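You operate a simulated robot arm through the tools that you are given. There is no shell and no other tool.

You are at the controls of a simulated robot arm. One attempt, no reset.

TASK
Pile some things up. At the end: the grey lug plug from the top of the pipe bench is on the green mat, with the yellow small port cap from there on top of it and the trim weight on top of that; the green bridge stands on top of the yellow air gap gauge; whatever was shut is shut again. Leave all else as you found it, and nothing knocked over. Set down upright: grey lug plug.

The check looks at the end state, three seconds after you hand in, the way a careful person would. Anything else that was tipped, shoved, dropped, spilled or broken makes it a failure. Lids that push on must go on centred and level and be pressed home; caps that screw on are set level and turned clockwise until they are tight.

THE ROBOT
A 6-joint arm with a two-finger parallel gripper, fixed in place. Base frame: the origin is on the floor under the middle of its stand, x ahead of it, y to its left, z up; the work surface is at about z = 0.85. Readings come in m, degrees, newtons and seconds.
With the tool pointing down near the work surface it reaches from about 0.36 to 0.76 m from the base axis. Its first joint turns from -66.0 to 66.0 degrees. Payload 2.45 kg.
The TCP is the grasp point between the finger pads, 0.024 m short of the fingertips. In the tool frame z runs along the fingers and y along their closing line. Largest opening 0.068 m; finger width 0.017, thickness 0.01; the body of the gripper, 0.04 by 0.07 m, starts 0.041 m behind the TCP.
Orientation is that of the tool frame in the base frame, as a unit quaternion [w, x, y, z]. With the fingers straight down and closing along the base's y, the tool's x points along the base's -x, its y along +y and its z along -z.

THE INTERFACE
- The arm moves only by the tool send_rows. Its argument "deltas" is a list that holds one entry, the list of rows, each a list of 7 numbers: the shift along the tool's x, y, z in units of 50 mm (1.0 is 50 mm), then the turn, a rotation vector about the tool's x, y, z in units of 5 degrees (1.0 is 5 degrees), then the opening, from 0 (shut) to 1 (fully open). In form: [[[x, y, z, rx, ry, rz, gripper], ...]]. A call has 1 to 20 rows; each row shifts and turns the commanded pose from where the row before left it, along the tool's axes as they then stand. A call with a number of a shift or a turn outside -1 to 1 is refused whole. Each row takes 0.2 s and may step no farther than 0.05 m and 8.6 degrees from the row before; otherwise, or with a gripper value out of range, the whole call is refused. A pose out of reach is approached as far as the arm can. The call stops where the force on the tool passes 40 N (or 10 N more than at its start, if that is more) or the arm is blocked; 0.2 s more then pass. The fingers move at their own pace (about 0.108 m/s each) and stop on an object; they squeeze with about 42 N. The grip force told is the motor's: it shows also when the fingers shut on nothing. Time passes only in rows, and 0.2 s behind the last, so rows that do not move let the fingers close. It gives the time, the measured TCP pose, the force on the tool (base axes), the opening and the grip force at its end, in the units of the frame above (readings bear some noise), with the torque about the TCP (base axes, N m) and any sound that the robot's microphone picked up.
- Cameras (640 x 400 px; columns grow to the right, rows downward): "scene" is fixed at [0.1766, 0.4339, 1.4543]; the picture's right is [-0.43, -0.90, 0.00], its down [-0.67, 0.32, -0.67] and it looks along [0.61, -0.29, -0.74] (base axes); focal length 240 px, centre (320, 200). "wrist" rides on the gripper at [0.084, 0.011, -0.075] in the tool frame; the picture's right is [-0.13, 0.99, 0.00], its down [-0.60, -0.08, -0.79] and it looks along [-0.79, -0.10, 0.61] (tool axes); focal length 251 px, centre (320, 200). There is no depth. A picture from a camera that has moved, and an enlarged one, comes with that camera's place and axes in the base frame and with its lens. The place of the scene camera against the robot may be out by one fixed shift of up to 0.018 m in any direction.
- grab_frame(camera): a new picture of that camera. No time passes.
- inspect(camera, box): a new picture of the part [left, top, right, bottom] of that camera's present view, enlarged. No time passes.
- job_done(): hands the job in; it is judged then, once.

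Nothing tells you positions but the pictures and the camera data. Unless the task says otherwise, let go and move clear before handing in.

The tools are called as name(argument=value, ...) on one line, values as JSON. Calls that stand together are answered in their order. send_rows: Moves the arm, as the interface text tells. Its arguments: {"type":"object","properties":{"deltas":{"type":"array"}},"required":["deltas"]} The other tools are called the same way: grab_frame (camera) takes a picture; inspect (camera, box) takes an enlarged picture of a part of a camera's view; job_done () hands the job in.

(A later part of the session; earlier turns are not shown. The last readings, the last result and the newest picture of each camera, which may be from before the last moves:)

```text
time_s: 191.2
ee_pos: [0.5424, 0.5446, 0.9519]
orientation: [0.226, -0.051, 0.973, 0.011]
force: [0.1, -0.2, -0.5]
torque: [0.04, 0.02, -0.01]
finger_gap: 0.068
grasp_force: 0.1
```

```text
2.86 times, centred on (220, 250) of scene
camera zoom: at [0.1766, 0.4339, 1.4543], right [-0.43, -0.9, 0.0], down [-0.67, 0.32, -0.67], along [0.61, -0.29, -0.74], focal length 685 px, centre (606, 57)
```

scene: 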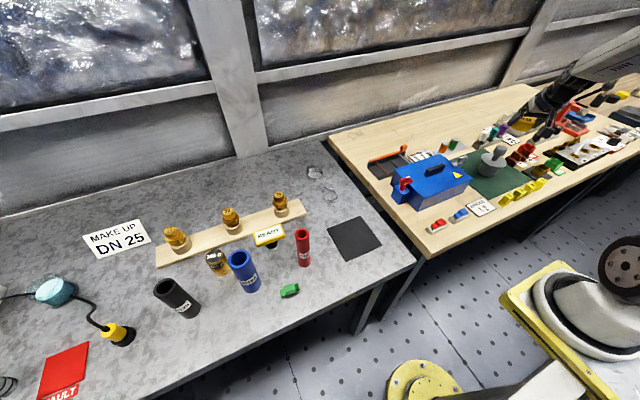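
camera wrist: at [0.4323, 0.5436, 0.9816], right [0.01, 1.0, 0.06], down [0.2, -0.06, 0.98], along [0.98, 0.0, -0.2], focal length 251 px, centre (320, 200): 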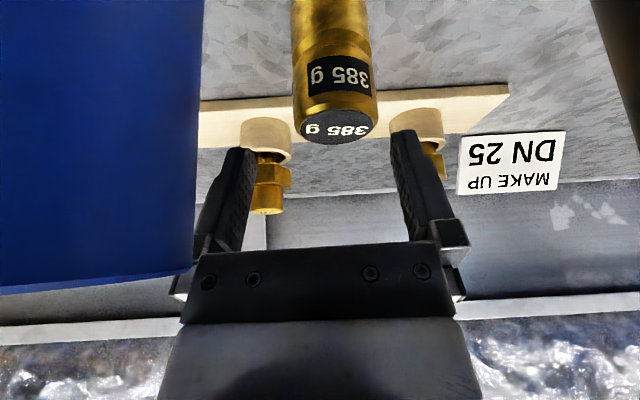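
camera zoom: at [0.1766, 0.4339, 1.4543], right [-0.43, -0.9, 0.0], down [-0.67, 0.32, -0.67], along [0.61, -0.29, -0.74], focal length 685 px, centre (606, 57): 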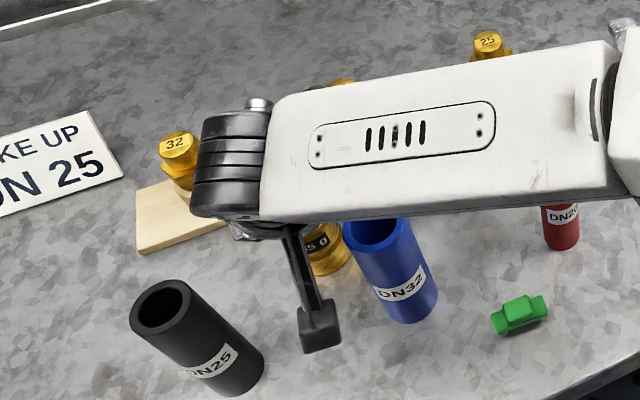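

Commanded pose is fresh at α = 6°. I'll shift the remaining 8 mm outward and 9 mm sideways at this height.

send_rows(deltas=[[[-0.075, 0.094, 0.037, 0, 0, 0, 1], [-0.075, 0.094, 0.037, 0, 0, 0, 1]]])

send_rows(deltas=[[[0, 0, 0, 0, 0, 0, 1]]])

grab_frame(camera="wrist")

```text
time_s: 191.8
ee_pos: [0.5493, 0.5556, 0.9506]
orientation: [0.226, -0.049, 0.973, 0.01]
force: [-0.1, -0.2, 0.2]
torque: [0.0, -0.03, 0.02]
finger_gap: 0.0678
grasp_force: 0.0
```

```text
time_s: 192.2
ee_pos: [0.5489, 0.5568, 0.9506]
orientation: [0.227, -0.05, 0.973, 0.011]
force: [-0.3, -0.3, -0.4]
torque: [0.01, 0.06, 0.01]
finger_gap: 0.0678
grasp_force: 0.0
```

```text
taken
camera wrist: at [0.4394, 0.5549, 0.9808], right [0.01, 1.0, 0.05], down [0.2, -0.06, 0.98], along [0.98, 0.0, -0.2], focal length 251 px, centre (320, 200)
```

wrist: 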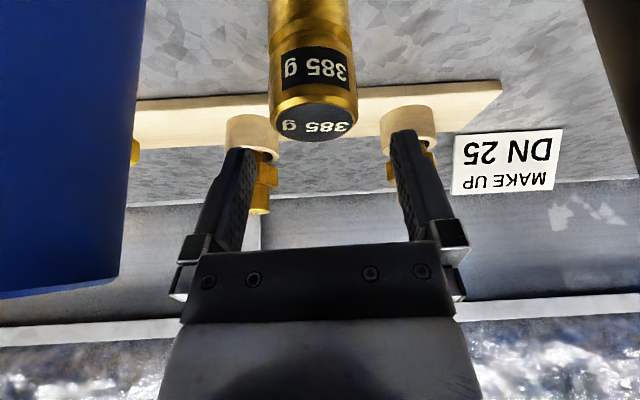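

I'm at the hover point; the weight is 2.6 mm to one side. I'll correct that and descend to grip height.

send_rows(deltas=[[[0.114, -0.05, 0.231, 0, 0, 0, 1], [0.114, 0, 0.231, 0, 0, 0, 1]]])

grab_frame(camera="wrist")

inspect(camera="scene", box=[150, 180, 290, 320])

```text
time_s: 192.8
ee_pos: [0.549, 0.5532, 0.9263]
orientation: [0.226, -0.05, 0.973, 0.011]
force: [-0.3, 0.0, -0.3]
torque: [0.03, -0.02, 0.02]
finger_gap: 0.0679
grasp_force: 0.1
```

```text
taken
camera wrist: at [0.4395, 0.552, 0.9562], right [0.01, 1.0, 0.06], down [0.2, -0.06, 0.98], along [0.98, 0.0, -0.2], focal length 251 px, centre (320, 200)
```

wrist: 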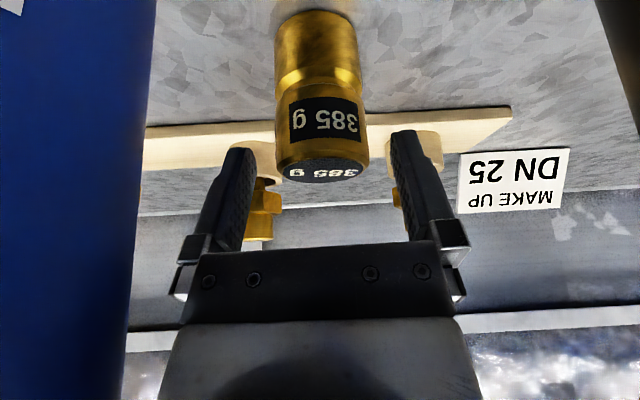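

```text
2.86 times, centred on (220, 250) of scene
camera zoom: at [0.1766, 0.4339, 1.4543], right [-0.43, -0.9, 0.0], down [-0.67, 0.32, -0.67], along [0.61, -0.29, -0.74], focal length 685 px, centre (606, 57)
```

zoom: 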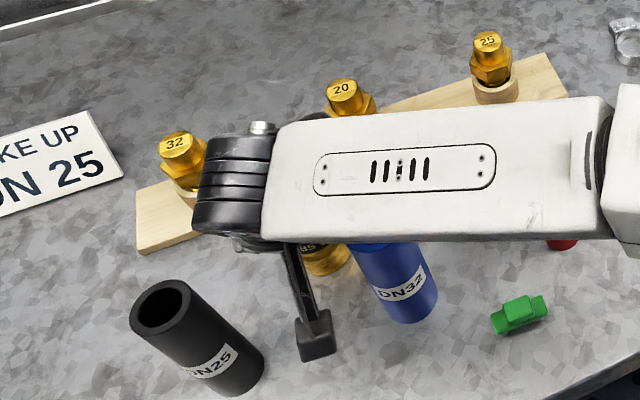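

Well centred now. Down another 14 mm and close.

send_rows(deltas=[[[0.128, 0, 0.26, 0, 0, 0, 1], [0, 0, 0, 0, 0, 0, 0.8], [0, 0, 0, 0, 0, 0, 0], [0, 0, 0, 0, 0, 0, 0], [0, 0, 0, 0, 0, 0, 0]]])

grab_frame(camera="wrist")

```text
time_s: 194.0
ee_pos: [0.5483, 0.5526, 0.9131]
orientation: [0.227, -0.05, 0.973, 0.01]
force: [0.2, 1.3, 1.6]
torque: [0.19, -0.11, 0.01]
finger_gap: 0.043
grasp_force: 42.3
```

```text
taken
camera wrist: at [0.4389, 0.5516, 0.942], right [0.01, 1.0, 0.06], down [0.2, -0.06, 0.98], along [0.98, 0.0, -0.2], focal length 251 px, centre (320, 200)
```

wrist: 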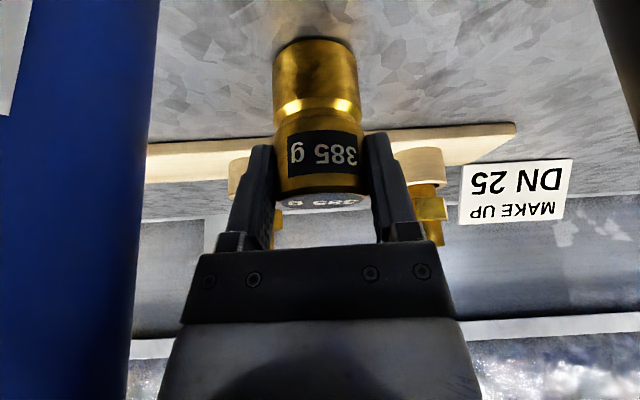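

Gripped at 43 mm. I'll lift it carefully: first straight up, then up and slightly inward to stay within reach and clear of the blue sleeve.

send_rows(deltas=[[[-0.155, 0, -0.314, 0, 0, 0, 0], [-0.155, 0, -0.314, 0, 0, 0, 0]]])

grab_frame(camera="wrist")

inspect(camera="scene", box=[150, 180, 290, 320])

```text
time_s: 194.6
ee_pos: [0.5483, 0.5513, 0.9462]
orientation: [0.225, -0.05, 0.973, 0.01]
force: [0.6, 0.8, -3.9]
torque: [0.0, 0.01, -0.03]
finger_gap: 0.0428
grasp_force: 41.7
```

```text
taken
camera wrist: at [0.4386, 0.5506, 0.9748], right [0.02, 1.0, 0.05], down [0.2, -0.06, 0.98], along [0.98, 0.0, -0.2], focal length 251 px, centre (320, 200)
```

wrist: 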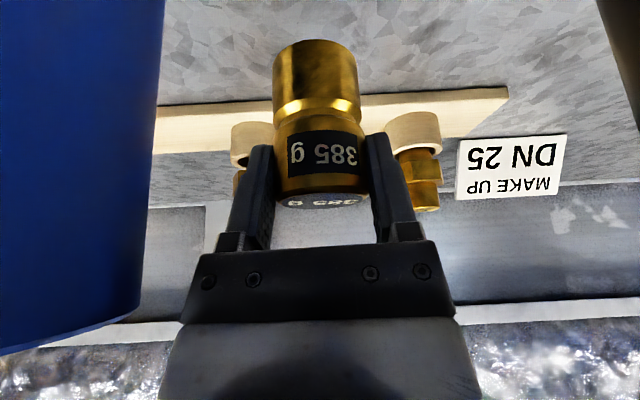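

```text
2.86 times, centred on (220, 250) of scene
camera zoom: at [0.1767, 0.434, 1.4542], right [-0.43, -0.9, 0.0], down [-0.67, 0.32, -0.67], along [0.61, -0.29, -0.74], focal length 685 px, centre (606, 57)
```

zoom: 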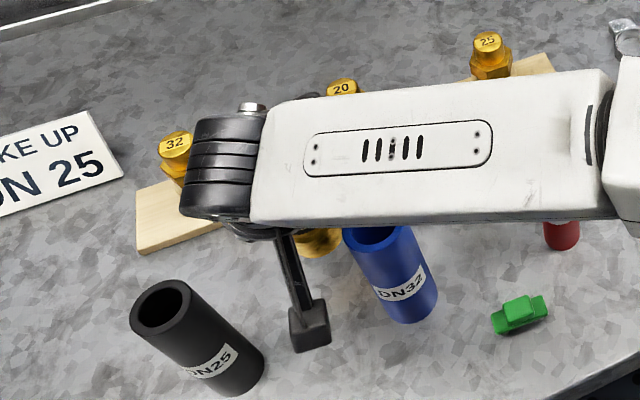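

The weight (3.9 N) is lifted cleanly. Now up and inward.

send_rows(deltas=[[[0.0035, 0, -0.559, 0, 0, 0, 0], [0.0035, 0, -0.559, 0, 0, 0, 0], [-0.086, 0, -0.627, 0, 0, 0, 0], [-0.086, 0, -0.627, 0, 0, 0, 0]]])

inspect(camera="scene", box=[150, 150, 310, 320])

```text
time_s: 195.6
ee_pos: [0.5048, 0.5497, 1.0576]
orientation: [0.225, -0.05, 0.973, 0.011]
force: [-0.7, -0.2, -3.7]
torque: [0.03, 0.04, 0.01]
finger_gap: 0.0429
grasp_force: 42.1
```

```text
2.35 times, centred on (230, 235) of scene
camera zoom: at [0.1767, 0.434, 1.4542], right [-0.43, -0.9, 0.0], down [-0.67, 0.32, -0.67], along [0.61, -0.29, -0.74], focal length 564 px, centre (532, 118)
```

zoom: 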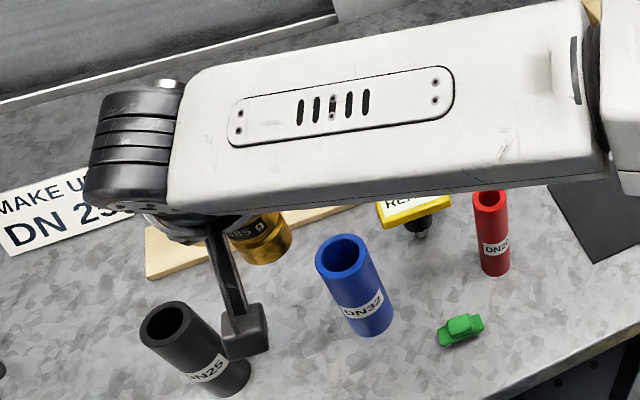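

The weight is above the sleeves. I'll draw it inward and a bit higher, then check before the swing.

send_rows(deltas=[[[0.313, -0.485, -0.466, 0, 0, 0, 0], [0.313, -0.485, -0.466, 0, 0, 0, 0], [0.313, -0.485, -0.466, 0, 0, 0, 0]]])

grab_frame(camera="wrist")

grab_frame(camera="scene")

```text
time_s: 196.4
ee_pos: [0.4395, 0.4679, 1.0966]
orientation: [0.227, -0.05, 0.973, 0.01]
force: [0.5, -0.4, -3.6]
torque: [0.03, 0.04, 0.0]
finger_gap: 0.0429
grasp_force: 42.2
```

```text
taken
camera wrist: at [0.3301, 0.4671, 1.127], right [0.02, 1.0, 0.05], down [0.2, -0.06, 0.98], along [0.98, 0.0, -0.2], focal length 251 px, centre (320, 200)
```

wrist: 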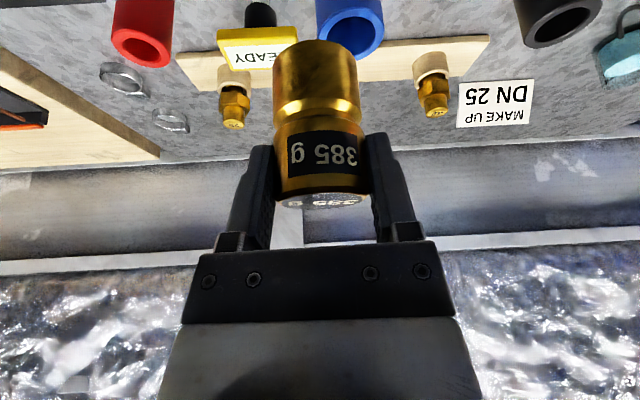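

```text
taken
```

scene: 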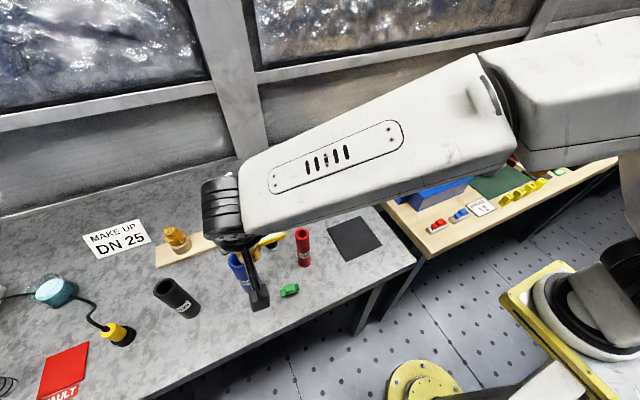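

The weight is held upright well above everything. Now I'll swing around to the mat in two calls.

send_rows(deltas=[[[-0.5089, -0.7032, 0.2504, 0.1829, 0, 0.3717, 0], [-0.4872, -0.7221, 0.2397, 0.1829, 0, 0.3717, 0], [-0.4648, -0.7401, 0.2287, 0.1829, 0, 0.3717, 0], [-0.4421, -0.7572, 0.2175, 0.1829, 0, 0.3717, 0], [-0.4187, -0.7736, 0.206, 0.1829, 0, 0.3717, 0], [-0.3949, -0.789, 0.1943, 0.1829, 0, 0.3717, 0], [-0.3705, -0.8035, 0.1823, 0.1829, 0, 0.3717, 0], [-0.3458, -0.8171, 0.1702, 0.1829, 0, 0.3717, 0], [-0.3208, -0.8297, 0.1578, 0.1829, 0, 0.3717, 0], [-0.2952, -0.8413, 0.1453, 0.1829, 0, 0.3717, 0]]])

send_rows(deltas=[[[-0.2694, -0.8521, 0.1325, 0.1829, 0, 0.3717, 0], [-0.2432, -0.8618, 0.1197, 0.1829, 0, 0.3717, 0], [-0.2169, -0.8704, 0.1067, 0.1829, 0, 0.3717, 0], [-0.1902, -0.8782, 0.0936, 0.1829, 0, 0.3717, 0], [-0.1633, -0.8849, 0.0803, 0.1829, 0, 0.3717, 0], [-0.1362, -0.8906, 0.067, 0.1829, 0, 0.3717, 0], [-0.1089, -0.8952, 0.0536, 0.1829, 0, 0.3717, 0], [-0.0816, -0.8988, 0.0402, 0.1829, 0, 0.3717, 0], [-0.0541, -0.9014, 0.0266, 0.1829, 0, 0.3717, 0], [-0.0266, -0.9029, 0.0131, 0.1829, 0, 0.3717, 0], [0.001, -0.9034, -0.0005, 0.1829, 0, 0.3717, 0]]])

grab_frame(camera="wrist")

inspect(camera="scene", box=[440, 80, 580, 200])

```text
time_s: 198.6
ee_pos: [0.6405, 0.0689, 1.0995]
orientation: [0.225, 0.127, 0.966, -0.03]
force: [-0.7, -0.1, -2.4]
torque: [0.02, 0.02, -0.02]
finger_gap: 0.0429
grasp_force: 42.0
```

```text
time_s: 201.0
ee_pos: [0.5057, -0.3948, 1.096]
orientation: [0.214, 0.315, 0.922, -0.073]
force: [-0.5, -0.4, -3.2]
torque: [0.01, 0.01, 0.02]
finger_gap: 0.0431
grasp_force: 42.2
```

```text
taken
camera wrist: at [0.4262, -0.3201, 1.1271], right [0.7, 0.71, 0.06], down [0.1, -0.18, 0.98], along [0.71, -0.68, -0.2], focal length 251 px, centre (320, 200)
```

wrist: 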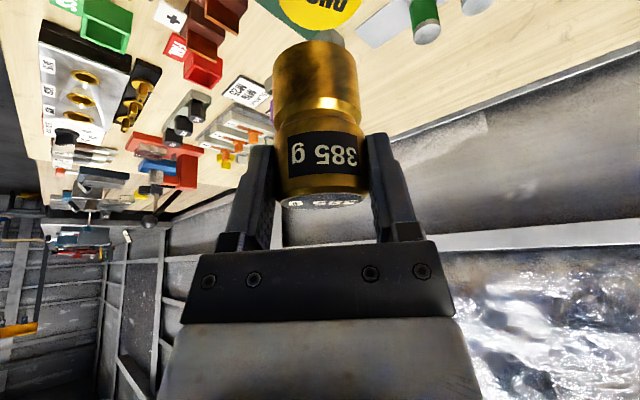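

```text
3.33 times, centred on (510, 140) of scene
camera zoom: at [0.1767, 0.4339, 1.4543], right [-0.43, -0.9, 0.0], down [-0.67, 0.32, -0.67], along [0.61, -0.29, -0.74], focal length 799 px, centre (-313, 400)
```

zoom: 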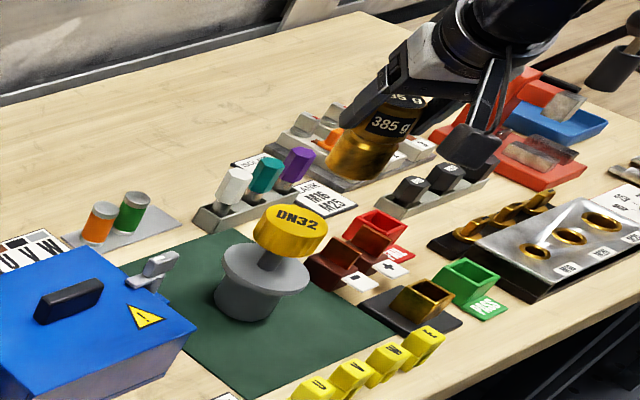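

I'm at the mat. The stack's axis is at about [0.522, −0.400] and the weight's centre is 6 mm outward of the TCP. I'll align and lower to hover about 1.5 cm above the cap.

send_rows(deltas=[[[0.134, 0.06, 0.502, 0, 0, 0, 0], [0.134, 0.06, 0.502, 0, 0, 0, 0]]])

send_rows(deltas=[[[0, 0, 0, 0, 0, 0, 0]]])

grab_frame(camera="wrist")

inspect(camera="wrist", box=[230, 0, 410, 220])

inspect(camera="scene", box=[475, 100, 545, 180])

```text
time_s: 201.6
ee_pos: [0.5174, -0.3972, 1.0458]
orientation: [0.216, 0.314, 0.922, -0.073]
force: [-0.3, -0.3, -3.7]
torque: [0.02, 0.02, -0.02]
finger_gap: 0.0428
grasp_force: 41.9
```

```text
time_s: 202.0
ee_pos: [0.5166, -0.3974, 1.0477]
orientation: [0.215, 0.314, 0.922, -0.073]
force: [-0.5, -0.3, -2.9]
torque: [-0.01, 0.01, 0.01]
finger_gap: 0.043
grasp_force: 41.9
```

```text
taken
camera wrist: at [0.4371, -0.3234, 1.0771], right [0.7, 0.71, 0.06], down [0.1, -0.18, 0.98], along [0.71, -0.68, -0.2], focal length 251 px, centre (320, 200)
```

wrist: 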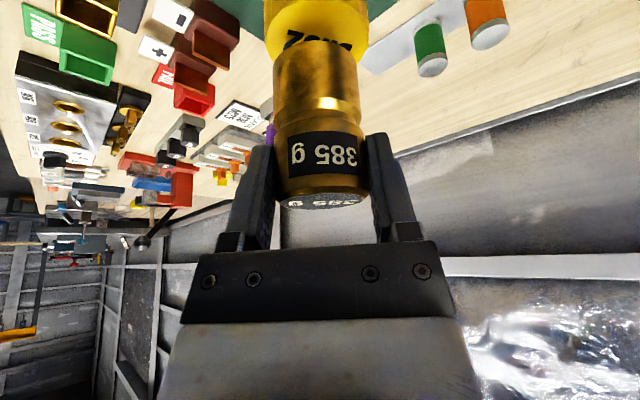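

```text
1.82 times, centred on (320, 110) of wrist
camera zoom: at [0.4371, -0.3234, 1.0771], right [0.7, 0.71, 0.06], down [0.1, -0.18, 0.98], along [0.71, -0.68, -0.2], focal length 457 px, centre (320, 364)
```

zoom: 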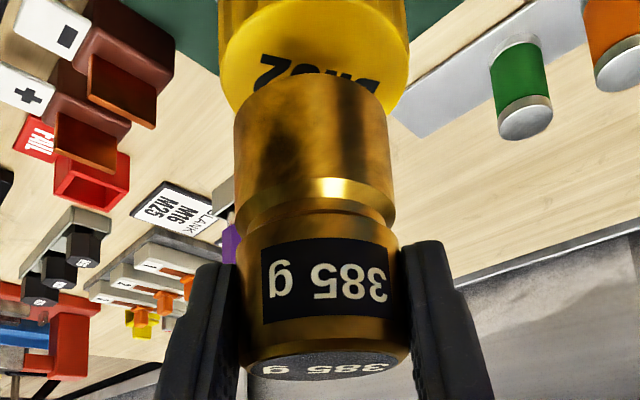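

```text
5.00 times, centred on (510, 140) of scene
camera zoom: at [0.1767, 0.4339, 1.4543], right [-0.43, -0.9, 0.0], down [-0.67, 0.32, -0.67], along [0.61, -0.29, -0.74], focal length 1198 px, centre (-630, 500)
```

zoom: 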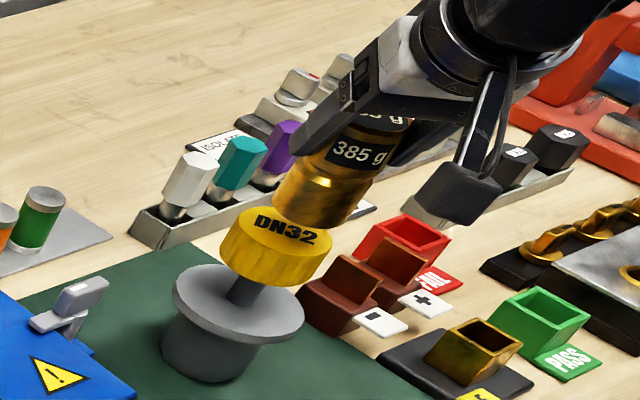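

The weight is aligned over the cap within about a millimetre. I'll lower to near contact and then in small steps.

send_rows(deltas=[[[0.07, 0.015, 0.143, 0, 0, 0, 0], [0.07, 0, 0.143, 0, 0, 0, 0]]])

send_rows(deltas=[[[0.0132, 0, 0.0269, 0, 0, 0, 0]]])

inspect(camera="wrist", box=[230, 0, 410, 220])

inspect(camera="scene", box=[480, 110, 540, 170])

```text
time_s: 202.6
ee_pos: [0.5178, -0.396, 1.032]
orientation: [0.215, 0.315, 0.921, -0.073]
force: [0.1, 0.3, -3.5]
torque: [0.0, 0.02, -0.01]
finger_gap: 0.043
grasp_force: 42.2
```

```text
time_s: 203.0
ee_pos: [0.5169, -0.3954, 1.0315]
orientation: [0.215, 0.314, 0.922, -0.073]
force: [0.4, 0.3, -3.4]
torque: [0.02, 0.01, 0.01]
finger_gap: 0.0432
grasp_force: 41.8
```

```text
1.82 times, centred on (320, 110) of wrist
camera zoom: at [0.4381, -0.3216, 1.0604], right [0.7, 0.71, 0.06], down [0.1, -0.18, 0.98], along [0.71, -0.68, -0.2], focal length 457 px, centre (320, 364)
```

zoom: 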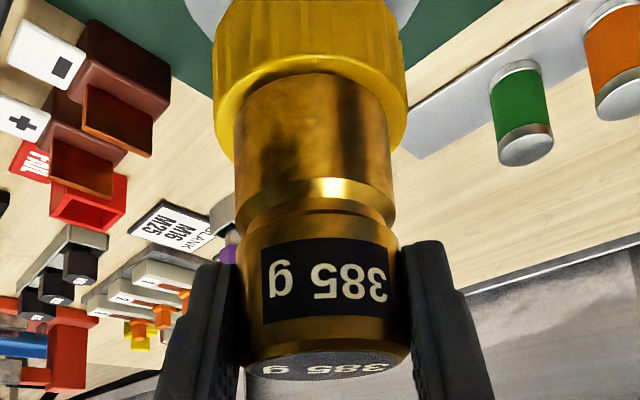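

```text
6.67 times, centred on (510, 140) of scene
camera zoom: at [0.1767, 0.4339, 1.4543], right [-0.43, -0.9, 0.0], down [-0.67, 0.32, -0.67], along [0.61, -0.29, -0.74], focal length 1598 px, centre (-947, 600)
```

zoom: 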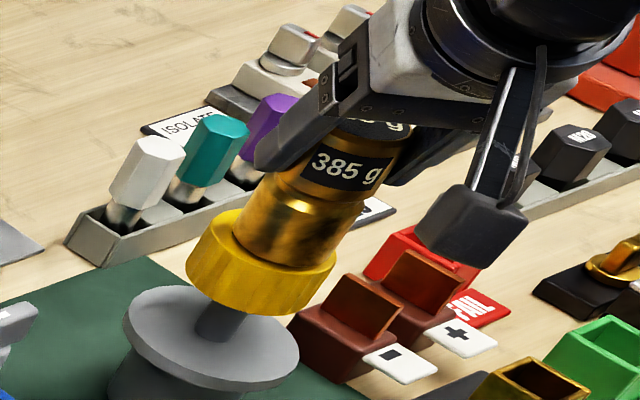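

I'll zoom in closer from the scene camera to judge centring before contact.

inspect(camera="scene", box=[490, 125, 525, 165])

```text
10.00 times, centred on (508, 145) of scene
camera zoom: at [0.1767, 0.4339, 1.4543], right [-0.43, -0.9, 0.0], down [-0.67, 0.32, -0.67], along [0.61, -0.29, -0.74], focal length 2397 px, centre (-1555, 750)
```

zoom: 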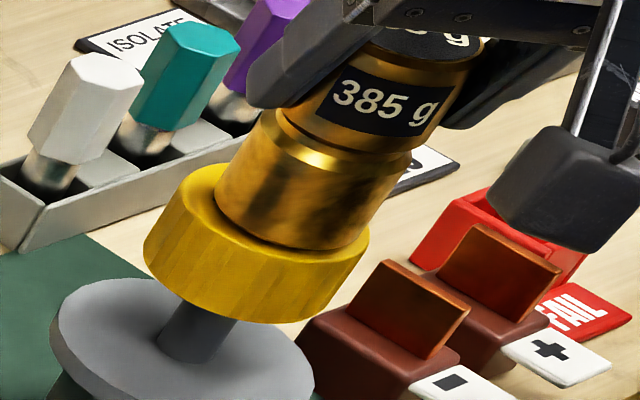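

From the fitted ellipses the weight is over the knob's axis and within the cap's rim. I'll continue down in 1.5 mm steps until contact.

send_rows(deltas=[[[0.0132, 0, 0.0269, 0, 0, 0, 0]]])

send_rows(deltas=[[[0.0132, 0, 0.0269, 0, 0, 0, 0]]])

send_rows(deltas=[[[0.0132, 0, 0.0269, 0, 0, 0, 0]]])

```text
time_s: 203.4
ee_pos: [0.5189, -0.3942, 1.029]
orientation: [0.215, 0.314, 0.922, -0.072]
force: [-0.5, 0.1, -3.7]
torque: [0.0, 0.03, 0.0]
finger_gap: 0.0432
grasp_force: 42.3
```

```text
time_s: 203.8
ee_pos: [0.5197, -0.3952, 1.0288]
orientation: [0.216, 0.314, 0.922, -0.073]
force: [-1.0, 0.8, 2.3]
torque: [0.06, 0.07, -0.03]
finger_gap: 0.0429
grasp_force: 41.7
```

```text
time_s: 204.2
ee_pos: [0.5196, -0.3955, 1.0301]
orientation: [0.217, 0.315, 0.921, -0.074]
force: [-1.8, 2.7, 10.0]
torque: [0.2, 0.04, 0.01]
finger_gap: 0.0429
grasp_force: 42.3
```

Contact made, with small torques. I'll relieve the pressure slightly, then open the fingers and rise.

send_rows(deltas=[[[-0.0132, 0, -0.0269, 0, 0, 0, 0]]])

send_rows(deltas=[[[0, 0, 0, 0, 0, 0, 0.72], [0, 0, 0, 0, 0, 0, 0.8], [0, 0, 0, 0, 0, 0, 1]]])

grab_frame(camera="wrist")

inspect(camera="scene", box=[480, 110, 540, 170])

```text
time_s: 204.6
ee_pos: [0.5195, -0.3955, 1.0288]
orientation: [0.215, 0.315, 0.922, -0.074]
force: [-0.1, -0.4, 6.1]
torque: [-0.04, -0.01, -0.02]
finger_gap: 0.043
grasp_force: 41.8
```

```text
time_s: 205.4
ee_pos: [0.5193, -0.3952, 1.0283]
orientation: [0.215, 0.315, 0.922, -0.074]
force: [-0.9, 0.5, -0.2]
torque: [0.02, 0.0, 0.0]
finger_gap: 0.068
grasp_force: 0.0
```

```text
taken
camera wrist: at [0.4393, -0.3214, 1.0575], right [0.7, 0.71, 0.06], down [0.1, -0.18, 0.98], along [0.71, -0.68, -0.2], focal length 251 px, centre (320, 200)
```

wrist: 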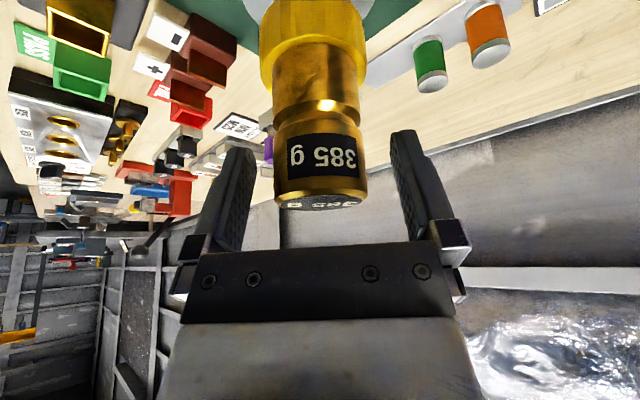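

```text
6.67 times, centred on (510, 140) of scene
camera zoom: at [0.1766, 0.4339, 1.4543], right [-0.43, -0.9, 0.0], down [-0.67, 0.32, -0.67], along [0.61, -0.29, -0.74], focal length 1598 px, centre (-947, 600)
```

zoom: 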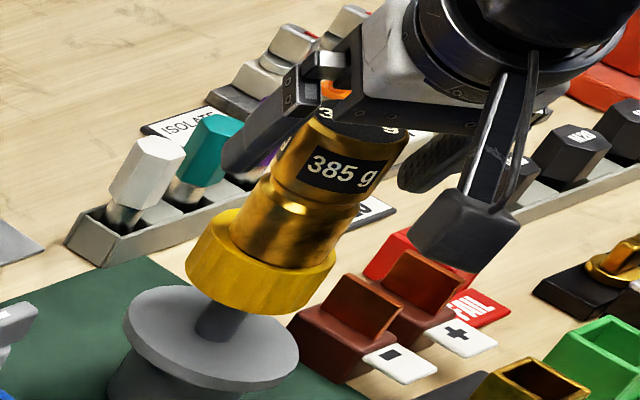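

The stack of plug, cap and weight stands by itself. I'll rise straight up and check it from a distance.

send_rows(deltas=[[[-0.1, 0, -0.2, 0, 0, 0, 1], [-0.25, 0, -0.51, 0, 0, 0, 1], [-0.35, 0, -0.72, 0, 0, 0, 1], [-0.35, 0, -0.72, 0, 0, 0, 1], [0.6, 0, 0, 0, 1, 0, 1], [0.6, 0, 0, 0, 1, 0, 1], [0, 0, 0, 0, 1, 0, 1], [0, 0, 0, 0, 1, 0, 1], [0, 0, 0, 0, 1, 0, 1]]])

inspect(camera="scene", box=[470, 100, 550, 190])

grab_frame(camera="wrist")

```text
time_s: 207.4
ee_pos: [0.4745, -0.3616, 1.1228]
orientation: [0.01, 0.323, 0.947, -0.004]
force: [0.6, -0.2, 0.4]
torque: [-0.01, 0.01, 0.02]
finger_gap: 0.0679
grasp_force: 0.1
```

```text
4.44 times, centred on (510, 145) of scene
camera zoom: at [0.1766, 0.4339, 1.4543], right [-0.43, -0.9, 0.0], down [-0.67, 0.32, -0.67], along [0.61, -0.29, -0.74], focal length 1065 px, centre (-524, 444)
```

zoom: 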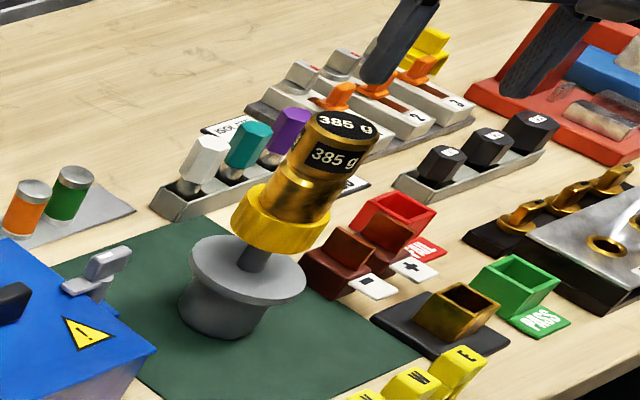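

```text
taken
camera wrist: at [0.4134, -0.3013, 1.1961], right [0.71, 0.71, 0.0], down [0.42, -0.42, 0.81], along [0.57, -0.57, -0.59], focal length 251 px, centre (320, 200)
```

wrist: 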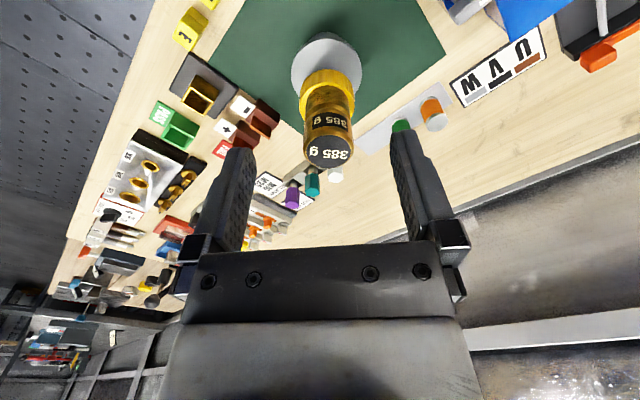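

The pile stands upright and steady. Now for the green bridge: I'll swing back to the pipe bench at height.

send_rows(deltas=[[[0, 0, 0, 0, 0.24, 0, 1], [0.037, 0.936, 0, 0, 0, -0.9, 1], [0.037, 0.936, 0, 0, 0, -0.9, 1], [0.037, 0.936, 0, 0, 0, -0.9, 1], [0.037, 0.936, 0, 0, 0, -0.9, 1], [0.037, 0.936, 0, 0, 0, -0.9, 1], [0.037, 0.936, 0, 0, 0, -0.9, 1], [0.037, 0.936, 0, 0, 0, -0.9, 1], [0.037, 0.936, 0, 0, 0, -0.9, 1], [0.037, 0.936, 0, 0, 0, -0.9, 1], [0.037, 0.936, 0, 0, 0, -0.9, 1], [0.037, 0.936, 0, 0, 0, -0.9, 1], [0.037, 0.936, 0, 0, 0, -0.9, 1], [0.037, 0.936, 0, 0, 0, -0.9, 1], [0.037, 0.936, 0, 0, 0, -0.9, 1], [0.037, 0.936, 0, 0, 0, -0.9, 1], [0.037, 0.936, 0, 0, 0, -0.9, 1], [0.037, 0.936, 0, 0, 0, -0.9, 1], [0.037, 0.936, 0, 0, 0, -0.9, 1]]])

grab_frame(camera="scene")

grab_frame(camera="wrist")

```text
time_s: 211.4
ee_pos: [0.4398, 0.4098, 1.1236]
orientation: [0.001, -0.37, 0.929, -0.001]
force: [0.2, -1.0, 0.8]
torque: [-0.03, 0.02, 0.04]
finger_gap: 0.0679
grasp_force: 0.1
```

```text
taken
```

scene: 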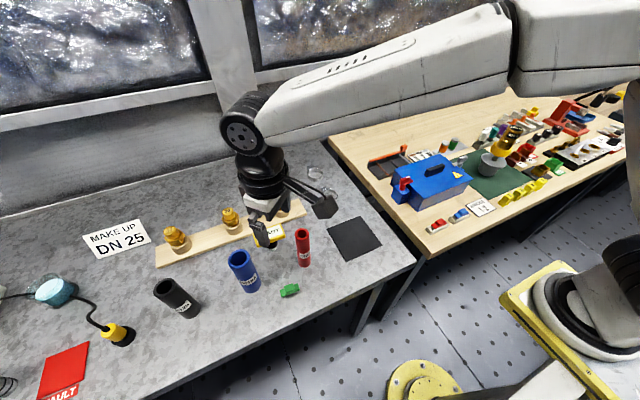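

```text
taken
camera wrist: at [0.369, 0.3581, 1.1978], right [-0.59, 0.81, 0.0], down [0.49, 0.36, 0.79], along [0.64, 0.47, -0.61], focal length 251 px, centre (320, 200)
```

wrist: 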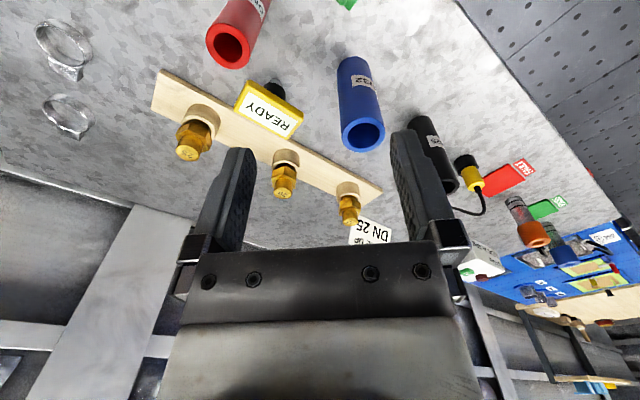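

The pile can be seen standing on the mat. I'll turn the gripper to close across the green bridge's short side and look at it from closer up.

send_rows(deltas=[[[0.155, 0.147, 0.5, 0, 0, -0.93, 1], [0.1, 0.1, 0.5, 0, 0, -0.93, 1], [0.1, 0.1, 0.5, 0, 0, -0.93, 1], [0, 0, 0.5, 0, 0, -0.93, 1], [0, 0, 0.4, 0, 0, -0.93, 1], [0, 0, 0, 0, 0, -0.93, 1], [0, 0, 0, 0, 0, -0.93, 1], [0, 0, 0, 0, 0, -0.93, 1], [0, 0, 0, 0, 0, -0.93, 1], [0, 0, 0, 0, 0, -0.93, 1]]])

grab_frame(camera="wrist")

inspect(camera="wrist", box=[260, 20, 400, 160])

```text
time_s: 213.6
ee_pos: [0.4128, 0.4115, 1.0022]
orientation: [0.0, -0.706, 0.708, 0.001]
force: [-0.1, -0.3, 0.2]
torque: [0.02, -0.03, 0.04]
finger_gap: 0.0679
grasp_force: 0.1
```

```text
taken
camera wrist: at [0.4015, 0.3272, 1.0769], right [-0.99, 0.13, 0.0], down [0.08, 0.6, 0.79], along [0.1, 0.79, -0.61], focal length 251 px, centre (320, 200)
```

wrist: 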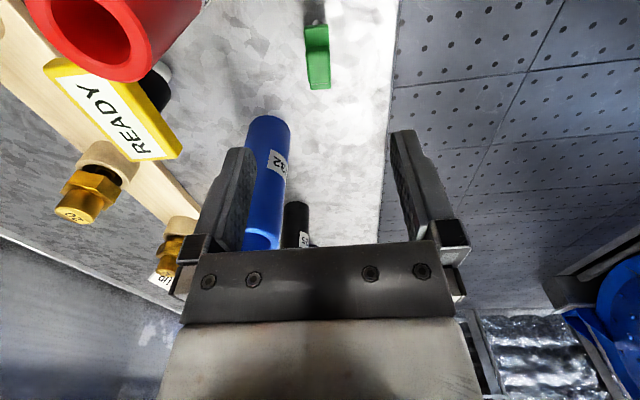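

```text
2.86 times, centred on (330, 90) of wrist
camera zoom: at [0.4015, 0.3272, 1.0769], right [-0.99, 0.13, 0.0], down [0.08, 0.6, 0.79], along [0.1, 0.79, -0.61], focal length 718 px, centre (291, 514)
```

zoom: 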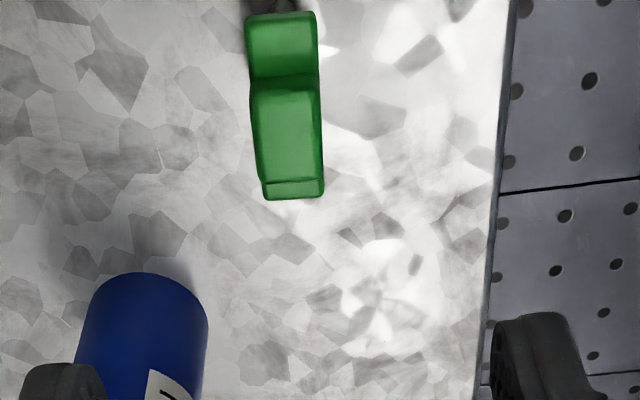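

The bridge is centred at about [0.414, 0.416], lying along y. I'll lower to just above it and check.

send_rows(deltas=[[[-0.03, -0.008, 0.65, 0, 0, 0, 1], [-0.03, -0.008, 0.65, 0, 0, 0, 1], [-0.03, -0.008, 0.65, 0, 0, 0, 1]]])

grab_frame(camera="wrist")

inspect(camera="wrist", box=[240, 60, 400, 220])

```text
time_s: 214.4
ee_pos: [0.4149, 0.4178, 0.9035]
orientation: [0.0, -0.706, 0.708, 0.0]
force: [0.1, 1.5, 0.2]
torque: [-0.01, -0.01, 0.01]
finger_gap: 0.0681
grasp_force: 0.1
```

```text
taken
camera wrist: at [0.4019, 0.3315, 0.9782], right [-0.99, 0.13, 0.0], down [0.08, 0.6, 0.79], along [0.11, 0.79, -0.61], focal length 251 px, centre (320, 200)
```

wrist: 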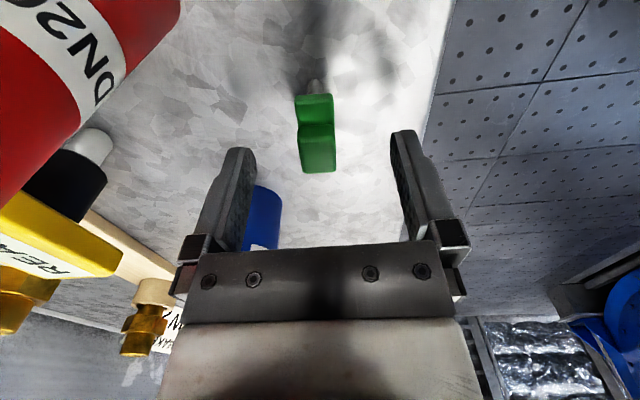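

```text
2.50 times, centred on (320, 140) of wrist
camera zoom: at [0.4019, 0.3315, 0.9782], right [-0.99, 0.13, 0.0], down [0.08, 0.6, 0.79], along [0.11, 0.79, -0.61], focal length 629 px, centre (320, 350)
```

zoom: 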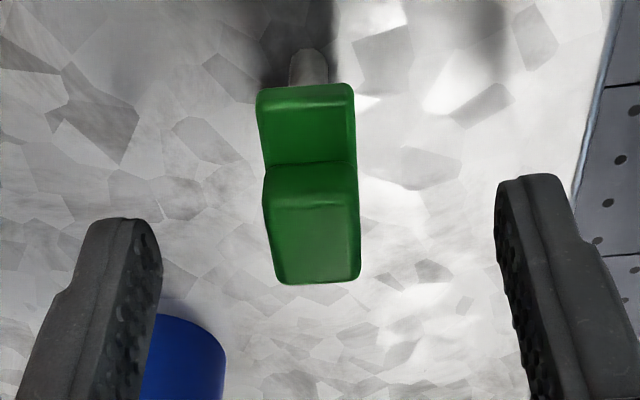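

The bridge is centred between the fingers. I'll go down the last 25 mm and close gently.

send_rows(deltas=[[[0, 0, 0.245, 0, 0, 0, 0.7], [0, 0, 0.245, 0, 0, 0, 0.5], [0, 0, 0, 0, 0, 0, 0.4]]])

inspect(camera="wrist", box=[240, 80, 400, 240])

```text
time_s: 215.2
ee_pos: [0.4143, 0.4161, 0.8813]
orientation: [0.001, -0.705, 0.709, -0.001]
force: [-1.0, 0.0, 0.1]
torque: [0.01, 0.0, 0.01]
finger_gap: 0.0268
grasp_force: 0.1
```

```text
2.50 times, centred on (320, 160) of wrist
camera zoom: at [0.4019, 0.3307, 0.9549], right [-0.99, 0.13, 0.0], down [0.08, 0.6, 0.79], along [0.11, 0.79, -0.61], focal length 629 px, centre (320, 300)
```

zoom: 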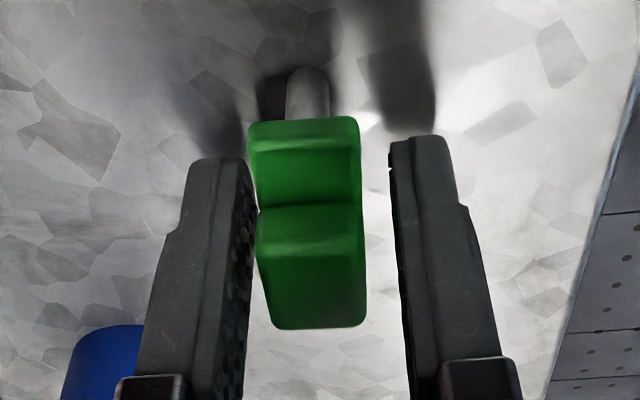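

The bridge is a little nearer one finger; I'll shift 3 mm to centre it, then close.

send_rows(deltas=[[[0, -0.06, 0, 0, 0, 0, 0.4], [0, 0, 0, 0, 0, 0, 0.3], [0, 0, 0, 0, 0, 0, 0.2], [0, 0, 0, 0, 0, 0, 0], [0, 0, 0, 0, 0, 0, 0]]])

inspect(camera="wrist", box=[240, 80, 400, 240])

```text
time_s: 216.4
ee_pos: [0.4175, 0.4141, 0.8818]
orientation: [0.0, -0.706, 0.708, 0.0]
force: [0.4, -0.1, 0.4]
torque: [0.01, -0.04, 0.0]
finger_gap: 0.0168
grasp_force: 35.8
```

```text
2.50 times, centred on (320, 160) of wrist
camera zoom: at [0.4046, 0.3303, 0.9558], right [-0.99, 0.13, 0.0], down [0.08, 0.6, 0.79], along [0.11, 0.79, -0.61], focal length 629 px, centre (320, 300)
```

zoom: 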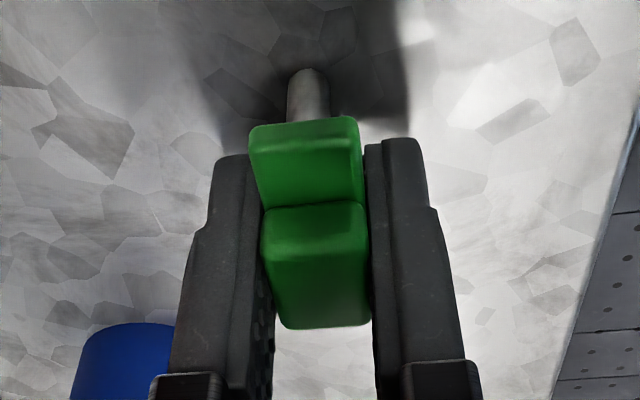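

Gripped. I'll lift the bridge up high and move it to where I can see the READY gauge's plate.

send_rows(deltas=[[[0, 0, -0.3, 0, 0, 0, 0], [0, 0, -0.76, 0, 0, 0, 0], [0, 0, -0.8, 0, 0, 0, 0], [0, 0, -0.8, 0, 0, 0, 0], [0, 0, -0.8, 0, 0, 0, 0], [0.31, -0.683, 0, 0, 0, 0, 0], [0.31, -0.683, 0, 0, 0, 0, 0], [0.31, -0.683, 0, 0, 0, 0, 0], [0.31, -0.683, 0, 0, 0, 0, 0]]])

grab_frame(camera="wrist")

inspect(camera="wrist", box=[240, 0, 400, 220])

```text
time_s: 218.4
ee_pos: [0.5544, 0.3525, 1.0572]
orientation: [0.0, -0.706, 0.708, 0.0]
force: [2.0, -0.1, 0.5]
torque: [-0.02, 0.01, 0.0]
finger_gap: 0.017
grasp_force: 35.8
```

```text
taken
camera wrist: at [0.5421, 0.2671, 1.1317], right [-0.99, 0.13, 0.0], down [0.08, 0.6, 0.79], along [0.1, 0.79, -0.61], focal length 251 px, centre (320, 200)
```

wrist: 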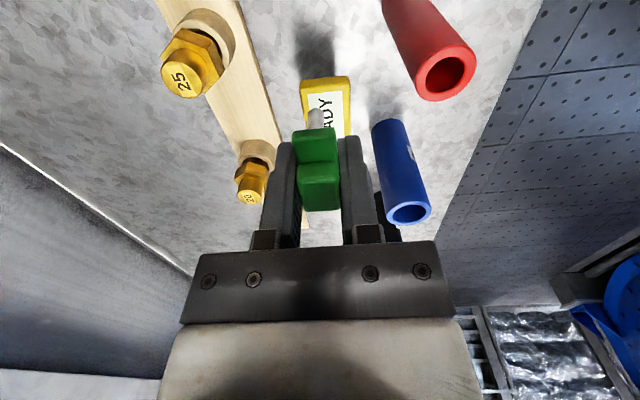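

```text
1.82 times, centred on (320, 110) of wrist
camera zoom: at [0.5421, 0.2671, 1.1317], right [-0.99, 0.13, 0.0], down [0.08, 0.6, 0.79], along [0.1, 0.79, -0.61], focal length 457 px, centre (320, 364)
```

zoom: 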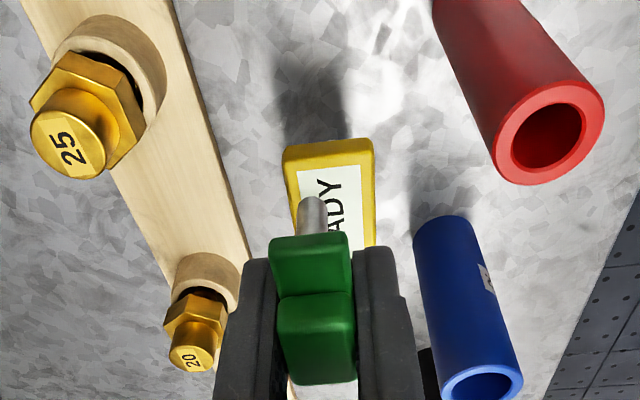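

I can see the near end of the READY plate beyond the held bridge. I'll zoom to measure it.

inspect(camera="wrist", box=[280, 60, 380, 150])

inspect(camera="scene", box=[245, 215, 305, 260])

```text
4.44 times, centred on (330, 105) of wrist
camera zoom: at [0.5421, 0.2671, 1.1317], right [-0.99, 0.13, 0.0], down [0.08, 0.6, 0.79], along [0.1, 0.79, -0.61], focal length 1118 px, centre (276, 622)
```

zoom: 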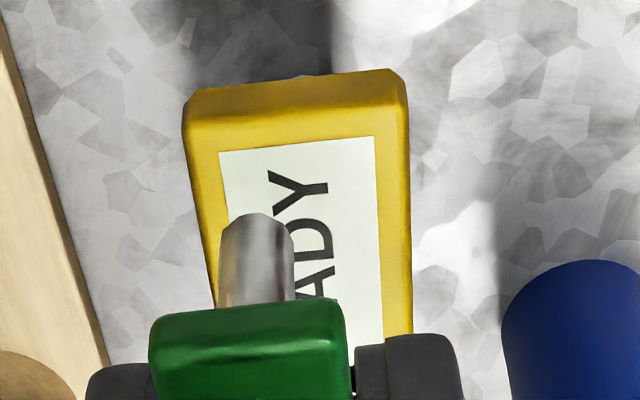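

```text
8.89 times, centred on (275, 238) of scene
camera zoom: at [0.1766, 0.4339, 1.4543], right [-0.43, -0.9, 0.0], down [-0.67, 0.32, -0.67], along [0.61, -0.29, -0.74], focal length 2131 px, centre (720, -133)
```

zoom: 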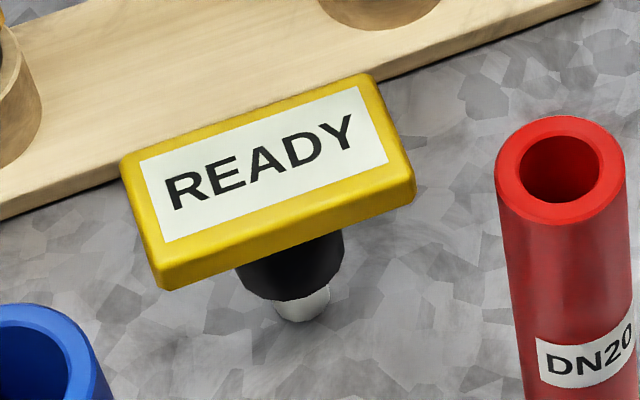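

The plate's top is at about z 0.915, spanning x 0.531–0.574 and y 0.383–0.460, so its centre is about [0.553, 0.4215]. I'll bring the bridge over the centre and lower to hover.

send_rows(deltas=[[[-0.645, 0.017, 0, 0, 0, 0, 0], [-0.645, 0.017, 0, 0, 0, 0, 0], [0, 0, 0.7, 0, 0, 0, 0], [0, 0, 0.7, 0, 0, 0, 0]]])

send_rows(deltas=[[[0, 0, 0, 0, 0, 0, 0]]])

grab_frame(camera="wrist")

inspect(camera="wrist", box=[250, 60, 390, 220])

inspect(camera="scene", box=[240, 200, 310, 260])

```text
time_s: 219.4
ee_pos: [0.5544, 0.4158, 0.9835]
orientation: [0.001, -0.706, 0.708, 0.0]
force: [0.5, -0.4, 0.1]
torque: [0.0, -0.01, 0.04]
finger_gap: 0.0172
grasp_force: 35.8
```

```text
time_s: 219.8
ee_pos: [0.5533, 0.4154, 0.9842]
orientation: [0.0, -0.706, 0.708, 0.0]
force: [0.3, 0.1, -0.5]
torque: [-0.02, 0.01, 0.0]
finger_gap: 0.0169
grasp_force: 35.6
```

```text
taken
camera wrist: at [0.5412, 0.3308, 1.0585], right [-0.99, 0.13, 0.0], down [0.08, 0.6, 0.79], along [0.11, 0.79, -0.61], focal length 251 px, centre (320, 200)
```

wrist: 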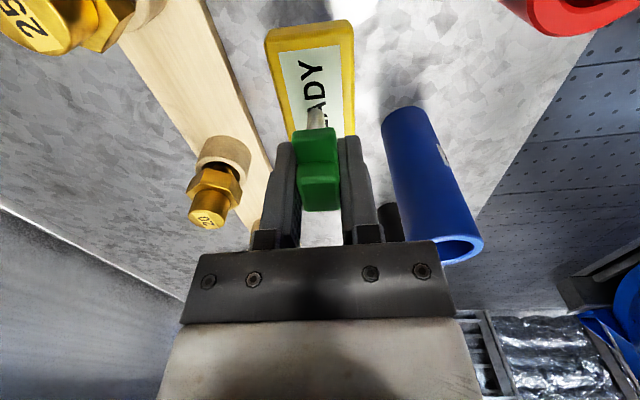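

```text
2.50 times, centred on (320, 140) of wrist
camera zoom: at [0.5412, 0.3308, 1.0585], right [-0.99, 0.13, 0.0], down [0.08, 0.6, 0.79], along [0.11, 0.79, -0.61], focal length 629 px, centre (320, 350)
```

zoom: 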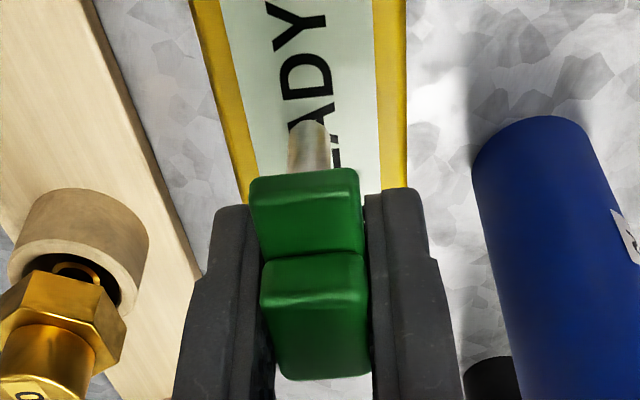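

```text
6.67 times, centred on (275, 230) of scene
camera zoom: at [0.1766, 0.4339, 1.4543], right [-0.43, -0.9, 0.0], down [-0.67, 0.32, -0.67], along [0.61, -0.29, -0.74], focal length 1598 px, centre (620, 0)
```

zoom: 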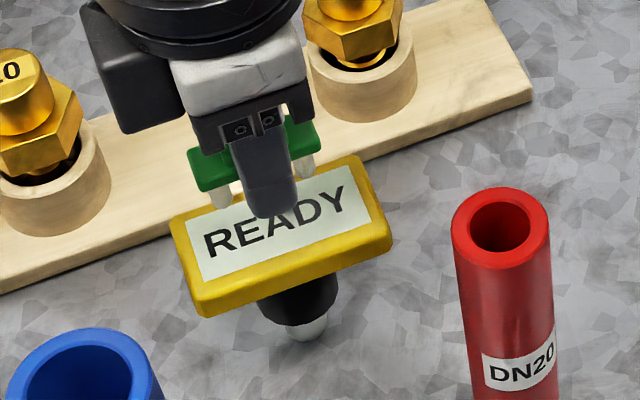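

I'll zoom on the plate's near end from this viewpoint to pin down its height and position.

inspect(camera="wrist", box=[250, 0, 370, 100])

inspect(camera="scene", box=[250, 210, 300, 250])

```text
4.00 times, centred on (310, 50) of wrist
camera zoom: at [0.5412, 0.3308, 1.0585], right [-0.99, 0.13, 0.0], down [0.08, 0.6, 0.79], along [0.11, 0.79, -0.61], focal length 1006 px, centre (360, 800)
```

zoom: 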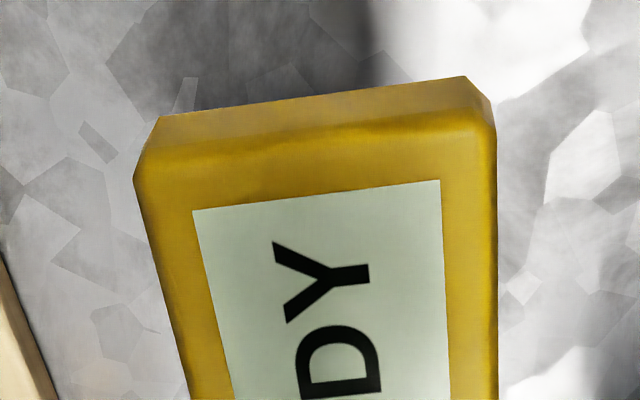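

```text
10.00 times, centred on (275, 230) of scene
camera zoom: at [0.1766, 0.4339, 1.4543], right [-0.43, -0.9, 0.0], down [-0.67, 0.32, -0.67], along [0.61, -0.29, -0.74], focal length 2397 px, centre (770, -100)
```

zoom: 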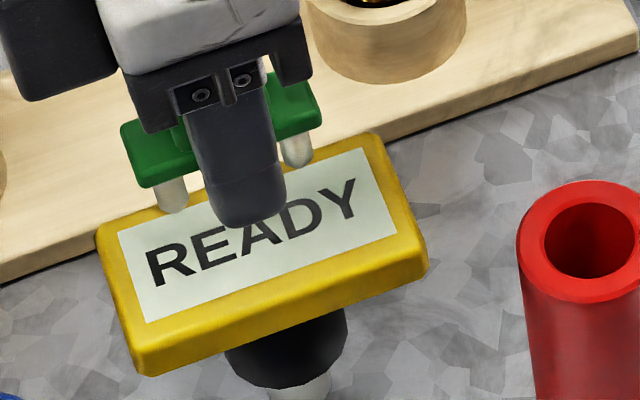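

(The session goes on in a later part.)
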